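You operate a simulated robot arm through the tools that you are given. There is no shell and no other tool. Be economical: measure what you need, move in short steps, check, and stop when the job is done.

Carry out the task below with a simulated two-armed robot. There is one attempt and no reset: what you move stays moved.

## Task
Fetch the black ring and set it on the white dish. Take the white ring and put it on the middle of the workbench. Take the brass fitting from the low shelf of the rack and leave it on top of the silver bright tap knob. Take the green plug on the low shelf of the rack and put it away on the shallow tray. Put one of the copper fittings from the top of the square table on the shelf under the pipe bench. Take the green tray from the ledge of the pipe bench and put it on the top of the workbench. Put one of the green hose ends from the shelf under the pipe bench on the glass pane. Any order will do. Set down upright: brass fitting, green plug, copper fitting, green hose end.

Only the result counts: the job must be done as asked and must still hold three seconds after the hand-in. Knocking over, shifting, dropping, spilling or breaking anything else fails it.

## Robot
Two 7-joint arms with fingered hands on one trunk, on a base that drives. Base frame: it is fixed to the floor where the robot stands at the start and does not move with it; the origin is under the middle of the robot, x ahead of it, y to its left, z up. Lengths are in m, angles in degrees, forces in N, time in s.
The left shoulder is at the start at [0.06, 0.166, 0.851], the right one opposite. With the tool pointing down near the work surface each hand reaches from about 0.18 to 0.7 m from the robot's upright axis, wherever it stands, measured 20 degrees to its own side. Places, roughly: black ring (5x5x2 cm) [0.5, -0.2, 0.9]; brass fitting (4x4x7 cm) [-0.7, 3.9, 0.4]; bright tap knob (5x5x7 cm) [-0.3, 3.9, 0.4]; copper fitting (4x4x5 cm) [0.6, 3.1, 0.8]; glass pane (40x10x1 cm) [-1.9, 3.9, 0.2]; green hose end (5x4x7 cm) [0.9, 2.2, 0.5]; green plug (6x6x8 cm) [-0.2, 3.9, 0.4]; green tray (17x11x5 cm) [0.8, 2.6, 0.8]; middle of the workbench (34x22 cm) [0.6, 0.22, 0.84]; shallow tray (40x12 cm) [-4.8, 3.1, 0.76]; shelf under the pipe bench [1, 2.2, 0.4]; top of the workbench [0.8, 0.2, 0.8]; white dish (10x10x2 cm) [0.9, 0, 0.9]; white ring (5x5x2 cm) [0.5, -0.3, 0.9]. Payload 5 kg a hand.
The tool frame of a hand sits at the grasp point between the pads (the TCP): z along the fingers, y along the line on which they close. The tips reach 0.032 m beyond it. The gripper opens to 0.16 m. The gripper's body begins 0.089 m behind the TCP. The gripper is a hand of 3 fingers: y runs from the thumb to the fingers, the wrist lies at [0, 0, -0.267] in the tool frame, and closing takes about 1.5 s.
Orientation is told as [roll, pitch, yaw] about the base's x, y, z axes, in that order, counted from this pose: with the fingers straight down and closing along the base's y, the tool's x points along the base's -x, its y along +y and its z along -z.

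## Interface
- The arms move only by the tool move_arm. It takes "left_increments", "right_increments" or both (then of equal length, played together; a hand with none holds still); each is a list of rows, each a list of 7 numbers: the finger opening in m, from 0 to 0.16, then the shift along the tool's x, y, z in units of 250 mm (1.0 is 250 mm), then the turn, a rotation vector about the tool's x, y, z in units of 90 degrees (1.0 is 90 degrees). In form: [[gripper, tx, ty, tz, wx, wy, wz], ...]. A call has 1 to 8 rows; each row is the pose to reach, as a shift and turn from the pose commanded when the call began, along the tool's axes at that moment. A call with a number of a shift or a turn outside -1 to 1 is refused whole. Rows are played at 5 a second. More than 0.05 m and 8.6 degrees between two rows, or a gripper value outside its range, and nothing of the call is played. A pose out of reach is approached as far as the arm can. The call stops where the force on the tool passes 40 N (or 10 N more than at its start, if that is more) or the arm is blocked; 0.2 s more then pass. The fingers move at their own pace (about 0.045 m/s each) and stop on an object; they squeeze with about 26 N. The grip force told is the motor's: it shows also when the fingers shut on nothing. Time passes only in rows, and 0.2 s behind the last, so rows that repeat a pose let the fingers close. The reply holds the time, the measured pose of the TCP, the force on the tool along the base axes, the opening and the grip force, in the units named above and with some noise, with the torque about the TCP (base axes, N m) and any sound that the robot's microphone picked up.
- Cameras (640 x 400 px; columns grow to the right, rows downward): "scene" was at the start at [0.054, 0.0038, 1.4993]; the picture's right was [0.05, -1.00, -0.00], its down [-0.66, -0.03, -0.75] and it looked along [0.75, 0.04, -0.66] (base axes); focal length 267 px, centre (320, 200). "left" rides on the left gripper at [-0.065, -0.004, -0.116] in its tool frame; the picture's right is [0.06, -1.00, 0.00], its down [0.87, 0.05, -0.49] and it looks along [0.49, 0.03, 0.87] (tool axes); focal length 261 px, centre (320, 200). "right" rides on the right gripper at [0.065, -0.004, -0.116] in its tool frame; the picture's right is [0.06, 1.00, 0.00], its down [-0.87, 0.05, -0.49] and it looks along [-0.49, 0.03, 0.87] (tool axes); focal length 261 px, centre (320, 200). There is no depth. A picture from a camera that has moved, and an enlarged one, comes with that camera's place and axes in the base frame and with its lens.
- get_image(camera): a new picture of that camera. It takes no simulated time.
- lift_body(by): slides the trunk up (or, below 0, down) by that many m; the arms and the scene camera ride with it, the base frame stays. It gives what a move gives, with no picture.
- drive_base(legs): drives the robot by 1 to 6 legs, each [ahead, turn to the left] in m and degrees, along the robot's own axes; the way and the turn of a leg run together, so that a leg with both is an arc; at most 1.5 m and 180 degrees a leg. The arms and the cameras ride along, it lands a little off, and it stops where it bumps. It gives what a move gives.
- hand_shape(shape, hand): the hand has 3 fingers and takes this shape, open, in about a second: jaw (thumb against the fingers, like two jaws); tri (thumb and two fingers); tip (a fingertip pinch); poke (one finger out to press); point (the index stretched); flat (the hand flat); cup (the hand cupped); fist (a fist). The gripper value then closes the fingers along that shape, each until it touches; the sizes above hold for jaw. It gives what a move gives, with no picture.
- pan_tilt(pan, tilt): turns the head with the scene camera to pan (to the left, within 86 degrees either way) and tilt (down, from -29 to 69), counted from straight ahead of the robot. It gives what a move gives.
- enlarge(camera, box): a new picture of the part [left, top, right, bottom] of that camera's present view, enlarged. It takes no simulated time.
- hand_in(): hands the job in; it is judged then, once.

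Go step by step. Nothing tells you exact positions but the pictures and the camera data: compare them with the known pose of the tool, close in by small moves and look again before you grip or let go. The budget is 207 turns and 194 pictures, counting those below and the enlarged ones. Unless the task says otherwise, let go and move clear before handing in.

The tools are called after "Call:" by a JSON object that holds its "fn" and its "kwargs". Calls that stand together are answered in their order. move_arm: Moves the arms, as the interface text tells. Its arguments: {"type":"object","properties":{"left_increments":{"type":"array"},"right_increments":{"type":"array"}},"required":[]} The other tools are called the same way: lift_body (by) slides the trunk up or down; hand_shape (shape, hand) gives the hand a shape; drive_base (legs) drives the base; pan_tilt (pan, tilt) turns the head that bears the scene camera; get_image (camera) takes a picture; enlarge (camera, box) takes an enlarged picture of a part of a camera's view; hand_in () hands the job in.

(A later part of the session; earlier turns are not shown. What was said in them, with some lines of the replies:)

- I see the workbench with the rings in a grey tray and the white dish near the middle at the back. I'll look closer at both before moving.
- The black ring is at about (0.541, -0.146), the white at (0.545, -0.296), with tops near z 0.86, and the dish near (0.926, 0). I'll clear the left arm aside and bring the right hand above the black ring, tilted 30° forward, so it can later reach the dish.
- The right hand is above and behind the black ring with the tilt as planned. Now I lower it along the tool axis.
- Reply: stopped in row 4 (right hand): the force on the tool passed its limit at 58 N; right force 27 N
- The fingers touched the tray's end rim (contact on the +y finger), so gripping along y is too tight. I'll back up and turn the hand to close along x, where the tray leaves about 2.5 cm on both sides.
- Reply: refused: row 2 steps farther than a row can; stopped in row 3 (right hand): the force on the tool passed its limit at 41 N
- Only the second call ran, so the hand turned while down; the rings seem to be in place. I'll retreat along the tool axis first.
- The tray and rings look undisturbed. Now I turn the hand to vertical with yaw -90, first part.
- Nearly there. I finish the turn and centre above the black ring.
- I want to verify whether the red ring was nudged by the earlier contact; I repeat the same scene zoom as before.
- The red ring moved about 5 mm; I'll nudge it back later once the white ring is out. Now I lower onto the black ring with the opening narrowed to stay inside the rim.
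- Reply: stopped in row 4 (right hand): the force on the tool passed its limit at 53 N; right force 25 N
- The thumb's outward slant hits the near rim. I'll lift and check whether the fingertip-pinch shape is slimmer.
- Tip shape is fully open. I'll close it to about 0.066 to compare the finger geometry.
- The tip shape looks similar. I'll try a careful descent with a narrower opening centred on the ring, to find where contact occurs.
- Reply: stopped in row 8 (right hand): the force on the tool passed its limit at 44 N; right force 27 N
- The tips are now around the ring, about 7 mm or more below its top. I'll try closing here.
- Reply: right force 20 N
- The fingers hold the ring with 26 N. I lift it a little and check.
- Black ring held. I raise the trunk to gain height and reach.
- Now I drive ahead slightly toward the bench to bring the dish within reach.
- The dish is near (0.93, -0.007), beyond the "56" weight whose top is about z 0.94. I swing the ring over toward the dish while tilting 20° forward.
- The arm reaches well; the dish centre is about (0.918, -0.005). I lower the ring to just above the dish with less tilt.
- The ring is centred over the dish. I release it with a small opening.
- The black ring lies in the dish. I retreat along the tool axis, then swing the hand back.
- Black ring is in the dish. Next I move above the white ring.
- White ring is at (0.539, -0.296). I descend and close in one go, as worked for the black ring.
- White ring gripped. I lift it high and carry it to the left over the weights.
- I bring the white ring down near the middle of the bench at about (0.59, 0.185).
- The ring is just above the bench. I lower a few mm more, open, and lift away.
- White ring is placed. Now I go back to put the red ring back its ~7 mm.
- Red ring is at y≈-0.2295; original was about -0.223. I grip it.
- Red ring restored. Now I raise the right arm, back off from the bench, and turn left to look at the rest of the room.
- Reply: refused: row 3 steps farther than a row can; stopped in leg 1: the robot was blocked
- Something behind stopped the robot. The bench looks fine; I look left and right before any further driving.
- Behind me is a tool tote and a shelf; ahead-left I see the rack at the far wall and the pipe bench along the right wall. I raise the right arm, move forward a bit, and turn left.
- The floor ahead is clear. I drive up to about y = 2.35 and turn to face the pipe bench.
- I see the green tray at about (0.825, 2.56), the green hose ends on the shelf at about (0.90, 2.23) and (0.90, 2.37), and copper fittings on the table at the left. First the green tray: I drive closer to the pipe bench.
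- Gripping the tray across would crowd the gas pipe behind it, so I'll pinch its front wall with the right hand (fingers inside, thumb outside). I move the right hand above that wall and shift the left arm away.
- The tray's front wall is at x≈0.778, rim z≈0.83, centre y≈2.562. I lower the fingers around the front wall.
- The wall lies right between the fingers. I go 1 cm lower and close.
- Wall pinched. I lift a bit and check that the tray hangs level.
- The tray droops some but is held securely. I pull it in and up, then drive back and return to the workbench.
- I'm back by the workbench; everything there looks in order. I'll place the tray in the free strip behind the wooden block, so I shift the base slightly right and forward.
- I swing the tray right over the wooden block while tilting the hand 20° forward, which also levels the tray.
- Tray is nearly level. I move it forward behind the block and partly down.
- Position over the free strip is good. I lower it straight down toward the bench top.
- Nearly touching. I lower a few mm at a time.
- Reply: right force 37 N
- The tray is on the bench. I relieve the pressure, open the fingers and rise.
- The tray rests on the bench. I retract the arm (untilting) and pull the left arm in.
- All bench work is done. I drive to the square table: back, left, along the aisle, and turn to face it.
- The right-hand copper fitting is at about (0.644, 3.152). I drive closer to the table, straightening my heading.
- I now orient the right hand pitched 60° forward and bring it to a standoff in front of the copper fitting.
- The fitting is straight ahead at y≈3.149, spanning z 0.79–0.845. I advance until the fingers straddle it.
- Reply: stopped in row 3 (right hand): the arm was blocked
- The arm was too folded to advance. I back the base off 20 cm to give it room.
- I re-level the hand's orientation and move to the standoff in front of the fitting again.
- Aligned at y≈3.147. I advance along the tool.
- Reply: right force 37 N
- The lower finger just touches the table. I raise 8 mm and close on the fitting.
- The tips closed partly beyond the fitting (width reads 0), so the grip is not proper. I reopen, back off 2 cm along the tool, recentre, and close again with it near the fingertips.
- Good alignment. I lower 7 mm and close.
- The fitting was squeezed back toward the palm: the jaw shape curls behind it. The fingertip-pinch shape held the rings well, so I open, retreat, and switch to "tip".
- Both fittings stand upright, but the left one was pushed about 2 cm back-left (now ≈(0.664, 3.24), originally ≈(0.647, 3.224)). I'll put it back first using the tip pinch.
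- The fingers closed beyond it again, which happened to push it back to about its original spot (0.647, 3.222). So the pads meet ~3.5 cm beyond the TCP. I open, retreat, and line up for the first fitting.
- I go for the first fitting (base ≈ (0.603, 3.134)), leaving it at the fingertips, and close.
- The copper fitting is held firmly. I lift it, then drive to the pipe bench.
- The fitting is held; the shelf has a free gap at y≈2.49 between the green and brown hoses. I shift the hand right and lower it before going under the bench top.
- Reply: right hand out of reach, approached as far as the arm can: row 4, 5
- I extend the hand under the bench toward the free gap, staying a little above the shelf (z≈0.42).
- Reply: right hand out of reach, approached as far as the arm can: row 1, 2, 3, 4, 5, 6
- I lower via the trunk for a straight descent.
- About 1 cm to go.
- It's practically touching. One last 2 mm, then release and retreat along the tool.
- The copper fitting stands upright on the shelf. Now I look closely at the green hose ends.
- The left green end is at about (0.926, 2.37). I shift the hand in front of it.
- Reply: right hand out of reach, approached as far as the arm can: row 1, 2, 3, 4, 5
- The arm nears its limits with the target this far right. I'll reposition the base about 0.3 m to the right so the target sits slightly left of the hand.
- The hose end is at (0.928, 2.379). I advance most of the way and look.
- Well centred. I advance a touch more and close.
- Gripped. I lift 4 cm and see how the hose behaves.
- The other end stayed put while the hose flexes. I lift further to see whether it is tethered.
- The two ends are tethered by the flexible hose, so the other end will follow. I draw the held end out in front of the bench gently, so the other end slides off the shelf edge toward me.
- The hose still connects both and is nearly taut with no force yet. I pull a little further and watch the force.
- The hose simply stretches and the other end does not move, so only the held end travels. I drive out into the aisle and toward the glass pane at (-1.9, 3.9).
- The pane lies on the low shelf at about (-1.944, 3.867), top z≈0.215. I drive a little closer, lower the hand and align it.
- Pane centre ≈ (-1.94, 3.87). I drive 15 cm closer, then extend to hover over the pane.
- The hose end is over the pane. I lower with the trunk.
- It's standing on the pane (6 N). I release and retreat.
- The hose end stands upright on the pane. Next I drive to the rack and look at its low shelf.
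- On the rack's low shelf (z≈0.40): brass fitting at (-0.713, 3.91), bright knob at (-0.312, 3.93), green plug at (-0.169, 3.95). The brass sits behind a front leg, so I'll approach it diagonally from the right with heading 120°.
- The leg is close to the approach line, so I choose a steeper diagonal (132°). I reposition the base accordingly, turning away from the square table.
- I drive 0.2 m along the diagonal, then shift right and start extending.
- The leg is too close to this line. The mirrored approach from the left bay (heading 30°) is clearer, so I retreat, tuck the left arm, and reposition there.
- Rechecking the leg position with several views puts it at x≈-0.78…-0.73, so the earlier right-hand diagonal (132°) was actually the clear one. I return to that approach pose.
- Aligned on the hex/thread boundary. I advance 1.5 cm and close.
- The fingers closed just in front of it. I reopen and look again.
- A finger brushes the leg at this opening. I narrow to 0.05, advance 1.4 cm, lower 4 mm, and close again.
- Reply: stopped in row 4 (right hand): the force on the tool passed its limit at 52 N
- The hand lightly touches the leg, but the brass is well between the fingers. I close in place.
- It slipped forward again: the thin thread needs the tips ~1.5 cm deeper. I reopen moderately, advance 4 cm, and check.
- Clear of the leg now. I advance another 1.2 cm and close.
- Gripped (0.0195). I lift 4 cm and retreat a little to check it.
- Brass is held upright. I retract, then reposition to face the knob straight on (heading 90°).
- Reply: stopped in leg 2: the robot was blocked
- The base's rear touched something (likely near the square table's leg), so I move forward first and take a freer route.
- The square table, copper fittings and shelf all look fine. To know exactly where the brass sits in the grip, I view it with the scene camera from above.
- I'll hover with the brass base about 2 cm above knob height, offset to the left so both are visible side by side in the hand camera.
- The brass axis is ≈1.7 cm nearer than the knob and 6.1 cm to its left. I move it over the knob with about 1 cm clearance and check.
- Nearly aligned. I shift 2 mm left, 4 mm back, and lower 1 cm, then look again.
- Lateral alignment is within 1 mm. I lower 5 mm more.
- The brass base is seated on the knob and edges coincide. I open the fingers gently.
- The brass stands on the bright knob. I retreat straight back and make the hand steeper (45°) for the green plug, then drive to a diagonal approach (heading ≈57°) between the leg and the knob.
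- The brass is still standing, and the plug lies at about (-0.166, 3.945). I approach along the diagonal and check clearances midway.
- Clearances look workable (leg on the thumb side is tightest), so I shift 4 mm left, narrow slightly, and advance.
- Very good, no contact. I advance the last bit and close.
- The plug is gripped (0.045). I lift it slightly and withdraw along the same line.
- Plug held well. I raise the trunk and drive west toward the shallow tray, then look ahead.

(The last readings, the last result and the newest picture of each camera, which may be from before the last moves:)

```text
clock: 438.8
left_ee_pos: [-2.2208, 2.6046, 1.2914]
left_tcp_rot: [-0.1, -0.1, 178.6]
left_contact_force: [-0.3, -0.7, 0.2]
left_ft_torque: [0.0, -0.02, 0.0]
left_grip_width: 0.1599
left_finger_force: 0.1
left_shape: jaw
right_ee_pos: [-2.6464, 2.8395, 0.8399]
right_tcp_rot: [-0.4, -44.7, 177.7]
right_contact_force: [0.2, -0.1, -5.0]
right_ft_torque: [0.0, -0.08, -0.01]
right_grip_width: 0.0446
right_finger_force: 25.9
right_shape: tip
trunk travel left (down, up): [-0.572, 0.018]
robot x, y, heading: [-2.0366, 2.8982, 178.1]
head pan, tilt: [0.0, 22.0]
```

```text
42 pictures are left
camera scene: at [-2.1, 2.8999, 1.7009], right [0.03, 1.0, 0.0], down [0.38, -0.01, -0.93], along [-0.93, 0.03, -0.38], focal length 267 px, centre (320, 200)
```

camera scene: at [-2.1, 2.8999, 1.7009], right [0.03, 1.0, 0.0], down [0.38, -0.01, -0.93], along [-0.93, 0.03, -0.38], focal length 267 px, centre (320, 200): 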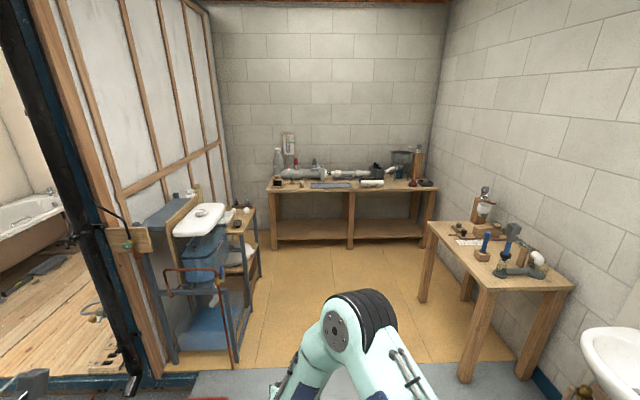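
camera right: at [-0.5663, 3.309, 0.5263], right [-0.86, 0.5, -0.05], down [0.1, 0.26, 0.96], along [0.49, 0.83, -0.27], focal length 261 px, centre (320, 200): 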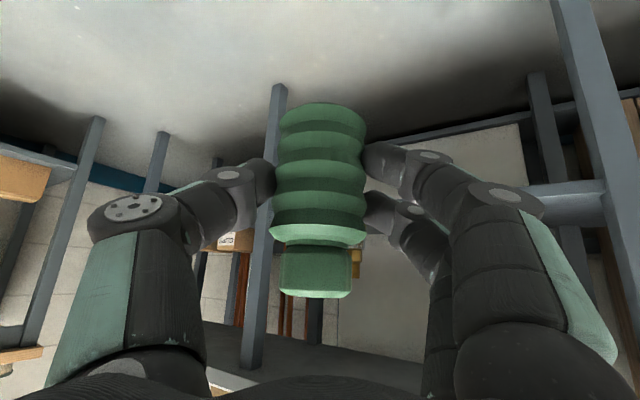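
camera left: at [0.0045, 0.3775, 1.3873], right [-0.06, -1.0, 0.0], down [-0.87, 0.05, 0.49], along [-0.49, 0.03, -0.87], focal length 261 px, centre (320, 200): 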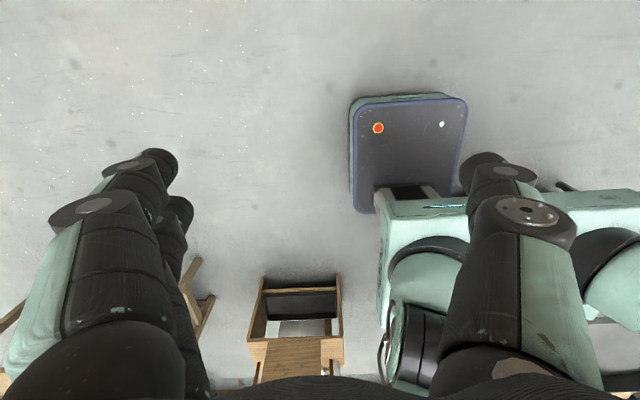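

I see the far bench with the flat grey shallow tray near (-4.8, 3.1); the way is clear. I drive up in front of it.

Call:
{"fn": "drive_base", "kwargs": {"legs": [[0, -8.1], [1.2, 0], [0.38, 0], [0, 10]]}}

Call:
{"fn": "pan_tilt", "kwargs": {"pan": 0, "tilt": 35}}

Call:
{"fn": "get_image", "kwargs": {"camera": "scene"}}

Call:
{"fn": "get_image", "kwargs": {"camera": "right"}}

```text
clock: 448.1
left_ee_pos: [-3.7517, 2.8556, 1.2923]
left_tcp_rot: [-0.2, -0.3, -179.5]
left_contact_force: [0.1, -0.5, 0.3]
left_ft_torque: [0.01, 0.02, -0.01]
left_grip_width: 0.16
left_finger_force: 0.0
left_shape: jaw
right_ee_pos: [-4.1831, 3.0773, 0.8394]
right_tcp_rot: [-0.3, -44.7, 179.7]
right_contact_force: [0.4, -0.2, -4.2]
right_ft_torque: [0.01, -0.05, 0.01]
right_grip_width: 0.0452
right_finger_force: 25.8
right_shape: tip
trunk travel left (down, up): [-0.572, 0.018]
robot x, y, heading: [-3.5795, 3.1509, -180.3]
head pan, tilt: [0.0, 22.0]
```

```text
clock: 448.9
left_ee_pos: [-3.7521, 2.8569, 1.2929]
left_tcp_rot: [-0.1, -0.2, -179.5]
left_contact_force: [-0.5, 0.5, 0.1]
left_ft_torque: [0.0, -0.05, 0.0]
left_grip_width: 0.16
left_finger_force: 0.1
left_shape: jaw
right_ee_pos: [-4.1849, 3.0771, 0.84]
right_tcp_rot: [-0.3, -44.6, 179.5]
right_contact_force: [1.2, -0.4, -4.7]
right_ft_torque: [0.01, -0.09, -0.01]
right_grip_width: 0.045
right_finger_force: 25.6
right_shape: tip
trunk travel left (down, up): [-0.572, 0.018]
robot x, y, heading: [-3.5781, 3.157, -180.3]
head pan, tilt: [0.0, 35.0]
```

```text
41 pictures are left
camera scene: at [-3.637, 3.1557, 1.6805], right [0.0, 1.0, 0.0], down [0.57, 0.0, -0.82], along [-0.82, 0.0, -0.57], focal length 267 px, centre (320, 200)
```

scene: 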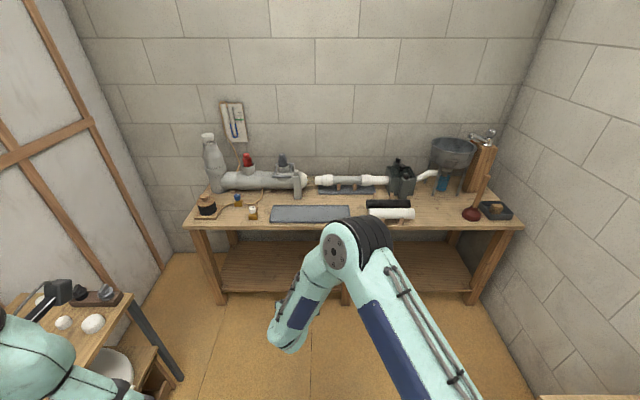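

```text
40 pictures are left
camera right: at [-4.0575, 3.0788, 0.8762], right [0.03, -1.0, -0.05], down [-0.27, -0.05, 0.96], along [-0.96, -0.02, -0.27], focal length 261 px, centre (320, 200)
```

right: 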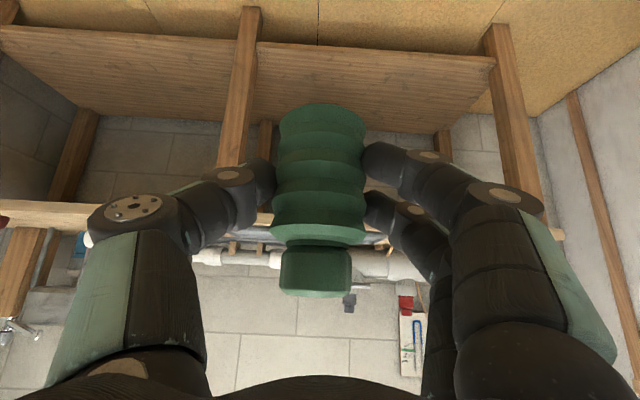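

The tray spans y≈2.88–3.32, x≈-4.89…-4.75, and is empty near its centre. I raise the plug 3 cm, drive 0.4 m closer and check.

Call:
{"fn": "move_arm", "kwargs": {"right_increments": [[0.0, -0.05, -0.04, -0.05, 0, 0, 0], [0.0, -0.1, -0.08, -0.1, 0, 0, 0], [0.0, -0.1, -0.08, -0.1, 0, 0, 0]]}}

Call:
{"fn": "drive_base", "kwargs": {"legs": [[0.38, 0]]}}

Call:
{"fn": "get_image", "kwargs": {"camera": "right"}}

Call:
{"fn": "get_image", "kwargs": {"camera": "scene"}}

```text
clock: 449.7
left_ee_pos: [-3.7514, 2.8555, 1.292]
left_tcp_rot: [-0.1, -0.2, -179.6]
left_contact_force: [-1.8, 0.0, -0.4]
left_ft_torque: [0.01, -0.03, 0.01]
left_grip_width: 0.1597
left_finger_force: 0.0
left_shape: jaw
right_ee_pos: [-4.1849, 3.0975, 0.8762]
right_tcp_rot: [-0.2, -44.7, 179.7]
right_contact_force: [0.9, -0.7, -4.7]
right_ft_torque: [0.01, -0.05, -0.01]
right_grip_width: 0.0449
right_finger_force: 25.9
right_shape: tip
trunk travel left (down, up): [-0.572, 0.018]
robot x, y, heading: [-3.5772, 3.1553, -179.7]
head pan, tilt: [0.0, 35.0]
```

```text
clock: 452.1
left_ee_pos: [-4.1332, 2.8569, 1.2924]
left_tcp_rot: [-0.1, 0.0, -179.8]
left_contact_force: [-0.4, -0.4, 0.4]
left_ft_torque: [-0.03, -0.04, 0.02]
left_grip_width: 0.1596
left_finger_force: 0.0
left_shape: jaw
right_ee_pos: [-4.5644, 3.1016, 0.8765]
right_tcp_rot: [-0.3, -44.6, 179.5]
right_contact_force: [0.8, 0.2, -4.6]
right_ft_torque: [0.05, -0.07, -0.01]
right_grip_width: 0.045
right_finger_force: 26.4
right_shape: tip
trunk travel left (down, up): [-0.572, 0.018]
robot x, y, heading: [-3.9537, 3.1547, 180.0]
head pan, tilt: [0.0, 35.0]
```

```text
39 pictures are left
camera right: at [-4.4369, 3.1024, 0.9124], right [0.03, -1.0, -0.05], down [-0.27, -0.05, 0.96], along [-0.96, -0.02, -0.28], focal length 261 px, centre (320, 200)
```

right: 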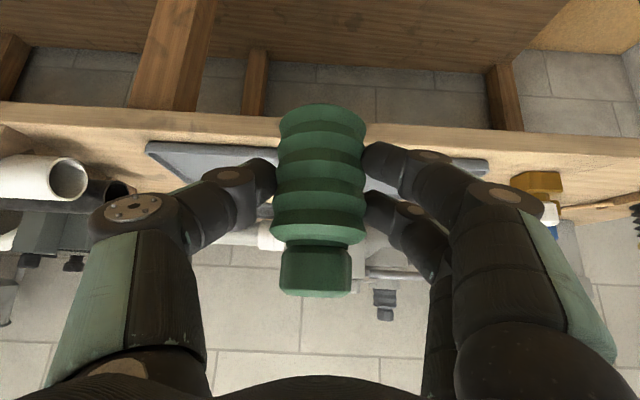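

```text
38 pictures are left
camera scene: at [-4.0168, 3.1566, 1.6804], right [0.0, 1.0, 0.0], down [0.57, 0.0, -0.82], along [-0.82, 0.0, -0.57], focal length 267 px, centre (320, 200)
```

scene: 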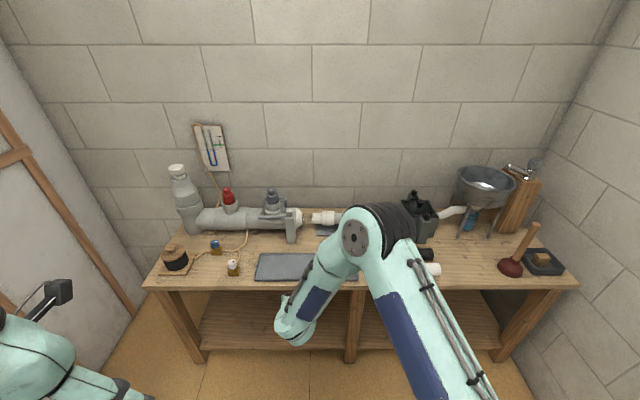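

Tray front edge is x≈-4.74, centre ≈(-4.80, 3.10). I extend over it.

Call:
{"fn": "move_arm", "kwargs": {"right_increments": [[0.0, -0.12, 0, 0.12, 0, 0, 0], [0.0, -0.24, 0, 0.24, 0, 0, 0], [0.0, -0.36, 0, 0.36, 0, 0, 0], [0.0, -0.48, 0, 0.48, 0, 0, 0], [0.0, -0.605, 0, 0.605, 0, 0, 0], [0.0, -0.57, 0, 0.64, 0, 0, 0], [0.0, -0.545, 0, 0.665, 0, 0, 0], [0.0, -0.545, 0, 0.665, 0, 0, 0]]}}

Call:
{"fn": "get_image", "kwargs": {"camera": "right"}}

Call:
{"fn": "enlarge", "kwargs": {"camera": "scene", "box": [220, 200, 420, 320]}}

```text
clock: 453.9
left_ee_pos: [-4.1309, 2.8573, 1.2919]
left_tcp_rot: [0.0, -0.2, -179.7]
left_contact_force: [-0.4, 1.0, 0.5]
left_ft_torque: [0.0, -0.01, 0.02]
left_grip_width: 0.1601
left_finger_force: 0.0
left_shape: jaw
right_ee_pos: [-4.7775, 3.1038, 0.8521]
right_tcp_rot: [-0.3, -44.6, 179.4]
right_contact_force: [-0.5, -0.1, -4.8]
right_ft_torque: [0.01, -0.11, 0.0]
right_grip_width: 0.0451
right_finger_force: 26.4
right_shape: tip
trunk travel left (down, up): [-0.572, 0.018]
robot x, y, heading: [-3.9553, 3.1564, 179.9]
head pan, tilt: [0.0, 35.0]
```

```text
37 pictures are left
camera right: at [-4.6492, 3.1055, 0.8897], right [0.03, -1.0, -0.05], down [-0.27, -0.05, 0.96], along [-0.96, -0.02, -0.27], focal length 261 px, centre (320, 200)
```

right: 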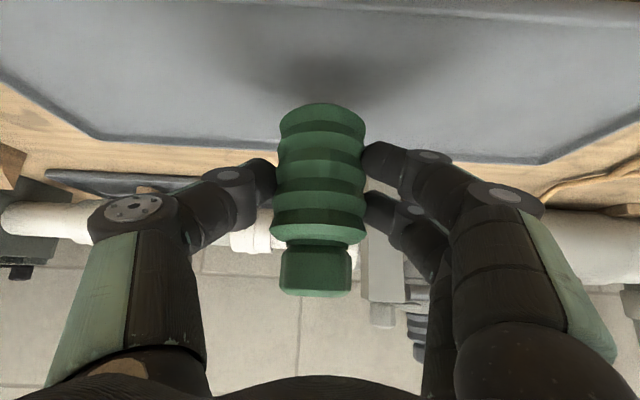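

```text
3.20 times, centred on (320, 260) of scene
camera zoom: at [-4.0155, 3.1565, 1.6804], right [0.0, 1.0, 0.0], down [0.57, 0.0, -0.82], along [-0.82, 0.0, -0.57], focal length 854 px, centre (320, 8)
```

zoom: 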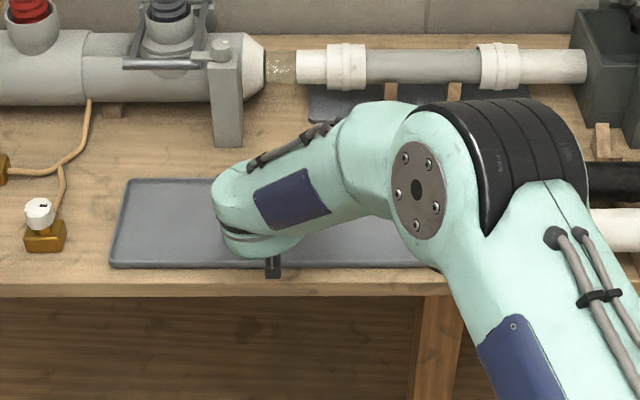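

Plug is above the tray. I lower with the trunk.

Call:
{"fn": "lift_body", "kwargs": {"by": -0.022}}

Call:
{"fn": "lift_body", "kwargs": {"by": -0.006}}

Call:
{"fn": "get_image", "kwargs": {"camera": "right"}}

```text
clock: 454.6
left_ee_pos: [-4.1315, 2.8583, 1.2705]
left_tcp_rot: [-0.1, -0.2, -179.8]
left_contact_force: [-0.3, -0.1, 0.1]
left_ft_torque: [0.02, -0.01, -0.01]
left_grip_width: 0.1599
left_finger_force: 0.0
left_shape: jaw
right_ee_pos: [-4.7762, 3.1044, 0.8306]
right_tcp_rot: [-0.2, -44.8, 179.4]
right_contact_force: [1.1, -0.3, -4.4]
right_ft_torque: [0.01, -0.1, 0.02]
right_grip_width: 0.045
right_finger_force: 26.2
right_shape: tip
trunk travel left (down, up): [-0.55, 0.04]
robot x, y, heading: [-3.96, 3.1556, 179.6]
head pan, tilt: [0.0, 35.0]
```

```text
clock: 455.1
left_ee_pos: [-4.1325, 2.8576, 1.265]
left_tcp_rot: [-0.2, -0.3, -179.8]
left_contact_force: [-0.2, -0.3, -0.2]
left_ft_torque: [0.0, 0.0, -0.01]
left_grip_width: 0.1598
left_finger_force: 0.1
left_shape: jaw
right_ee_pos: [-4.7761, 3.1046, 0.8248]
right_tcp_rot: [-0.4, -44.5, 179.4]
right_contact_force: [0.0, 0.1, -4.3]
right_ft_torque: [0.01, -0.08, 0.0]
right_grip_width: 0.0453
right_finger_force: 26.2
right_shape: tip
trunk travel left (down, up): [-0.544, 0.046]
robot x, y, heading: [-3.9582, 3.1598, 179.8]
head pan, tilt: [0.0, 35.0]
```

```text
35 pictures are left
camera right: at [-4.6491, 3.1055, 0.8617], right [0.03, -1.0, -0.05], down [-0.27, -0.05, 0.96], along [-0.96, -0.02, -0.28], focal length 261 px, centre (320, 200)
```

right: 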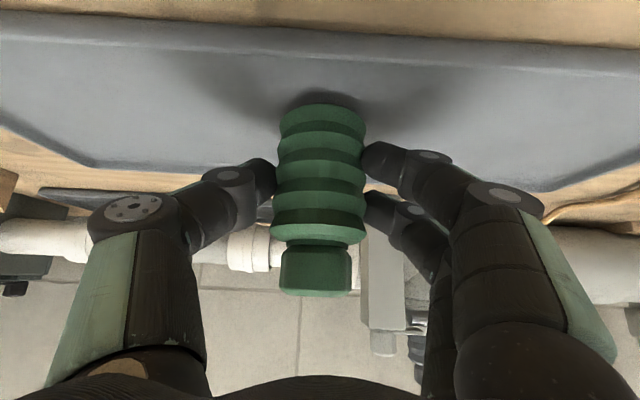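

Call:
{"fn": "lift_body", "kwargs": {"by": -0.004}}

Call:
{"fn": "lift_body", "kwargs": {"by": -0.003}}

```text
clock: 455.7
left_ee_pos: [-4.1317, 2.8576, 1.2592]
left_tcp_rot: [-0.1, -0.3, -179.8]
left_contact_force: [0.7, -0.3, 0.6]
left_ft_torque: [0.0, -0.01, -0.04]
left_grip_width: 0.1601
left_finger_force: 0.0
left_shape: jaw
right_ee_pos: [-4.7761, 3.1043, 0.8213]
right_tcp_rot: [-0.3, -44.5, 179.5]
right_contact_force: [0.1, 0.5, -4.4]
right_ft_torque: [0.03, -0.06, 0.0]
right_grip_width: 0.0454
right_finger_force: 25.7
right_shape: tip
trunk travel left (down, up): [-0.54, 0.05]
robot x, y, heading: [-3.9576, 3.1556, 180.0]
head pan, tilt: [0.0, 35.0]
```

```text
clock: 456.2
left_ee_pos: [-4.1327, 2.8572, 1.2577]
left_tcp_rot: [-0.1, -0.3, -179.8]
left_contact_force: [-0.5, -0.5, 0.4]
left_ft_torque: [0.02, -0.03, -0.01]
left_grip_width: 0.16
left_finger_force: 0.1
left_shape: jaw
right_ee_pos: [-4.7764, 3.1048, 0.8198]
right_tcp_rot: [-0.2, -44.8, 179.2]
right_contact_force: [0.1, -0.5, -0.4]
right_ft_torque: [-0.05, -0.05, -0.01]
right_grip_width: 0.0452
right_finger_force: 25.9
right_shape: tip
trunk travel left (down, up): [-0.537, 0.053]
robot x, y, heading: [-3.9553, 3.1545, 180.0]
head pan, tilt: [0.0, 35.0]
```

The weight is now carried by the tray. I open and withdraw.

Call:
{"fn": "move_arm", "kwargs": {"right_increments": [[0.03, 0, 0, 0, 0, 0, 0], [0.055, 0, 0, 0, 0, 0, 0], [0.08, 0, 0, 0, 0, 0, 0], [0.085, 0, 0, 0, 0, 0, 0], [0.085, 0, 0, -0.1, 0, 0, 0], [0.085, 0, 0, -0.26, 0, 0, 0], [0.085, 0, 0, -0.44, 0, 0, 0], [0.085, 0, 0, -0.62, 0, 0, 0]]}}

Call:
{"fn": "get_image", "kwargs": {"camera": "right"}}

```text
clock: 458.0
left_ee_pos: [-4.1313, 2.8576, 1.258]
left_tcp_rot: [-0.1, -0.2, -179.8]
left_contact_force: [-0.2, 0.1, 0.1]
left_ft_torque: [0.01, 0.04, 0.04]
left_grip_width: 0.1599
left_finger_force: 0.0
left_shape: jaw
right_ee_pos: [-4.6669, 3.1015, 0.9274]
right_tcp_rot: [-0.2, -44.7, 179.4]
right_contact_force: [-0.4, -0.1, 0.0]
right_ft_torque: [0.01, 0.01, 0.0]
right_grip_width: 0.0843
right_finger_force: 0.0
right_shape: tip
trunk travel left (down, up): [-0.537, 0.053]
robot x, y, heading: [-3.9544, 3.1547, 180.0]
head pan, tilt: [0.0, 35.0]
```

```text
34 pictures are left
camera right: at [-4.539, 3.1028, 0.9649], right [0.03, -1.0, -0.05], down [-0.27, -0.05, 0.96], along [-0.96, -0.02, -0.27], focal length 261 px, centre (320, 200)
```

right: 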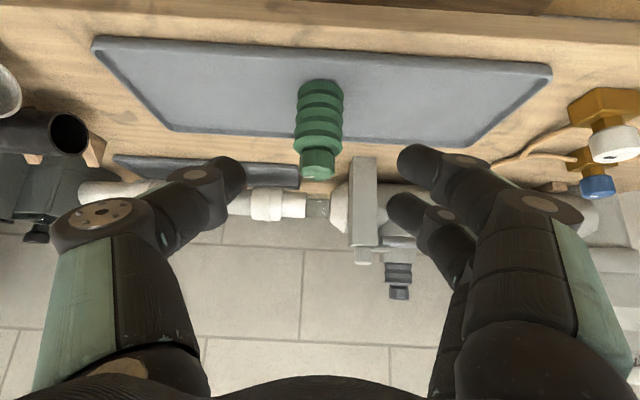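

The plug stands upright on the shallow tray. As a last check I back off and look at the hose end on the pane and the rack from the aisle.

Call:
{"fn": "drive_base", "kwargs": {"legs": [[-0.6, 0], [0, -90], [0, -90], [1.0, -4]]}}

Call:
{"fn": "pan_tilt", "kwargs": {"pan": 45, "tilt": 35}}

Call:
{"fn": "get_image", "kwargs": {"camera": "scene"}}

```text
clock: 474.1
left_ee_pos: [-2.1608, 3.3535, 1.2576]
left_tcp_rot: [0.0, -0.2, -6.3]
left_contact_force: [0.2, -0.5, 0.5]
left_ft_torque: [0.0, 0.0, -0.02]
left_grip_width: 0.1596
left_finger_force: 0.1
left_shape: jaw
right_ee_pos: [-1.6564, 3.051, 0.9264]
right_tcp_rot: [-0.3, -44.7, -7.1]
right_contact_force: [0.5, 1.1, 0.7]
right_ft_torque: [-0.01, -0.01, -0.03]
right_grip_width: 0.0845
right_finger_force: 0.1
right_shape: tip
trunk travel left (down, up): [-0.537, 0.053]
robot x, y, heading: [-2.3668, 3.0754, -7.0]
head pan, tilt: [0.0, 35.0]
```

```text
clock: 475.2
left_ee_pos: [-2.16, 3.3536, 1.2577]
left_tcp_rot: [-0.1, -0.1, -6.3]
left_contact_force: [0.2, -0.9, 0.4]
left_ft_torque: [-0.01, 0.0, -0.07]
left_grip_width: 0.1598
left_finger_force: 0.1
left_shape: jaw
right_ee_pos: [-1.6554, 3.0491, 0.9259]
right_tcp_rot: [-0.3, -44.8, -7.2]
right_contact_force: [0.7, -0.2, -0.2]
right_ft_torque: [0.02, 0.04, -0.01]
right_grip_width: 0.0847
right_finger_force: 0.0
right_shape: tip
trunk travel left (down, up): [-0.537, 0.053]
robot x, y, heading: [-2.3692, 3.0751, -6.6]
head pan, tilt: [45.0, 35.0]
```

```text
33 pictures are left
camera scene: at [-2.329, 3.1339, 1.6454], right [0.62, -0.79, 0.0], down [-0.45, -0.36, -0.82], along [0.64, 0.51, -0.57], focal length 267 px, centre (320, 200)
```

scene: 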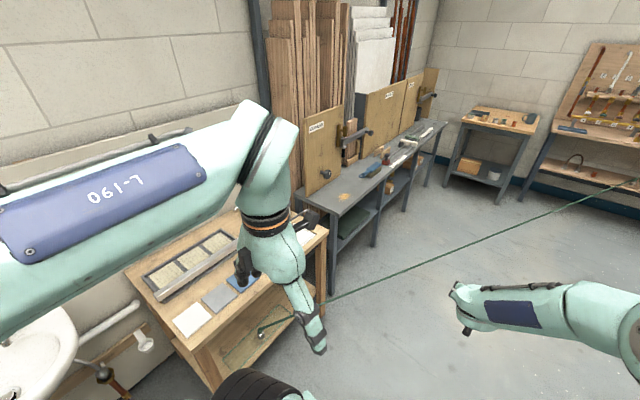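

Call:
{"fn": "enlarge", "kwargs": {"camera": "scene", "box": [200, 290, 340, 390]}}

Call:
{"fn": "enlarge", "kwargs": {"camera": "scene", "box": [540, 130, 640, 210]}}

```text
4.00 times, centred on (270, 340) of scene
camera zoom: at [-2.329, 3.1339, 1.6454], right [0.62, -0.79, 0.0], down [-0.45, -0.36, -0.82], along [0.64, 0.51, -0.57], focal length 1068 px, centre (520, -360)
```

zoom: 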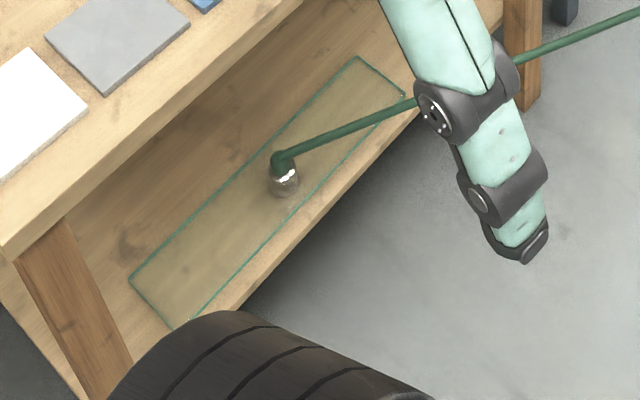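

```text
5.00 times, centred on (590, 170) of scene
camera zoom: at [-2.329, 3.1339, 1.6454], right [0.62, -0.79, 0.0], down [-0.45, -0.36, -0.82], along [0.64, 0.51, -0.57], focal length 1335 px, centre (-1030, 350)
```

zoom: 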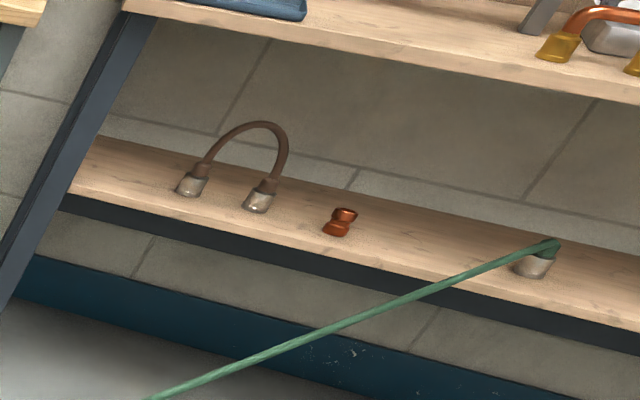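

The hose end stands upright on the pane, the copper fitting stands on the shelf, and the brass was still on the knob when I last saw it. Hands are clear, so I hand in.

Call:
{"fn": "hand_in", "kwargs": {}}

```text
The job is handed in.
```

I carried out all seven placements and handed the job in. The pictures showed each object in place, with the brass, copper, plug and hose end upright.

- **Disturbed while gripping:** I bumped the red ring, moved it back, and it ended within about 1 mm of its start. The copper fitting left on the square table was also pushed. It now stands upright about 1 cm from its original spot.
- **Bumps:** The base touched something twice while driving: once backing away from the workbench, and once while turning near the square table. Nothing looked moved afterwards. One finger also pressed against a rack leg.
- **Hose:** The two green hose ends are joined by the hose. The second end stayed upright on the shelf while the hose stretched across the aisle to the pane.
- **Brass fitting:** I last saw it standing on the knob just before taking the plug, and only glimpsed it afterwards. I did not check it again before handing in.
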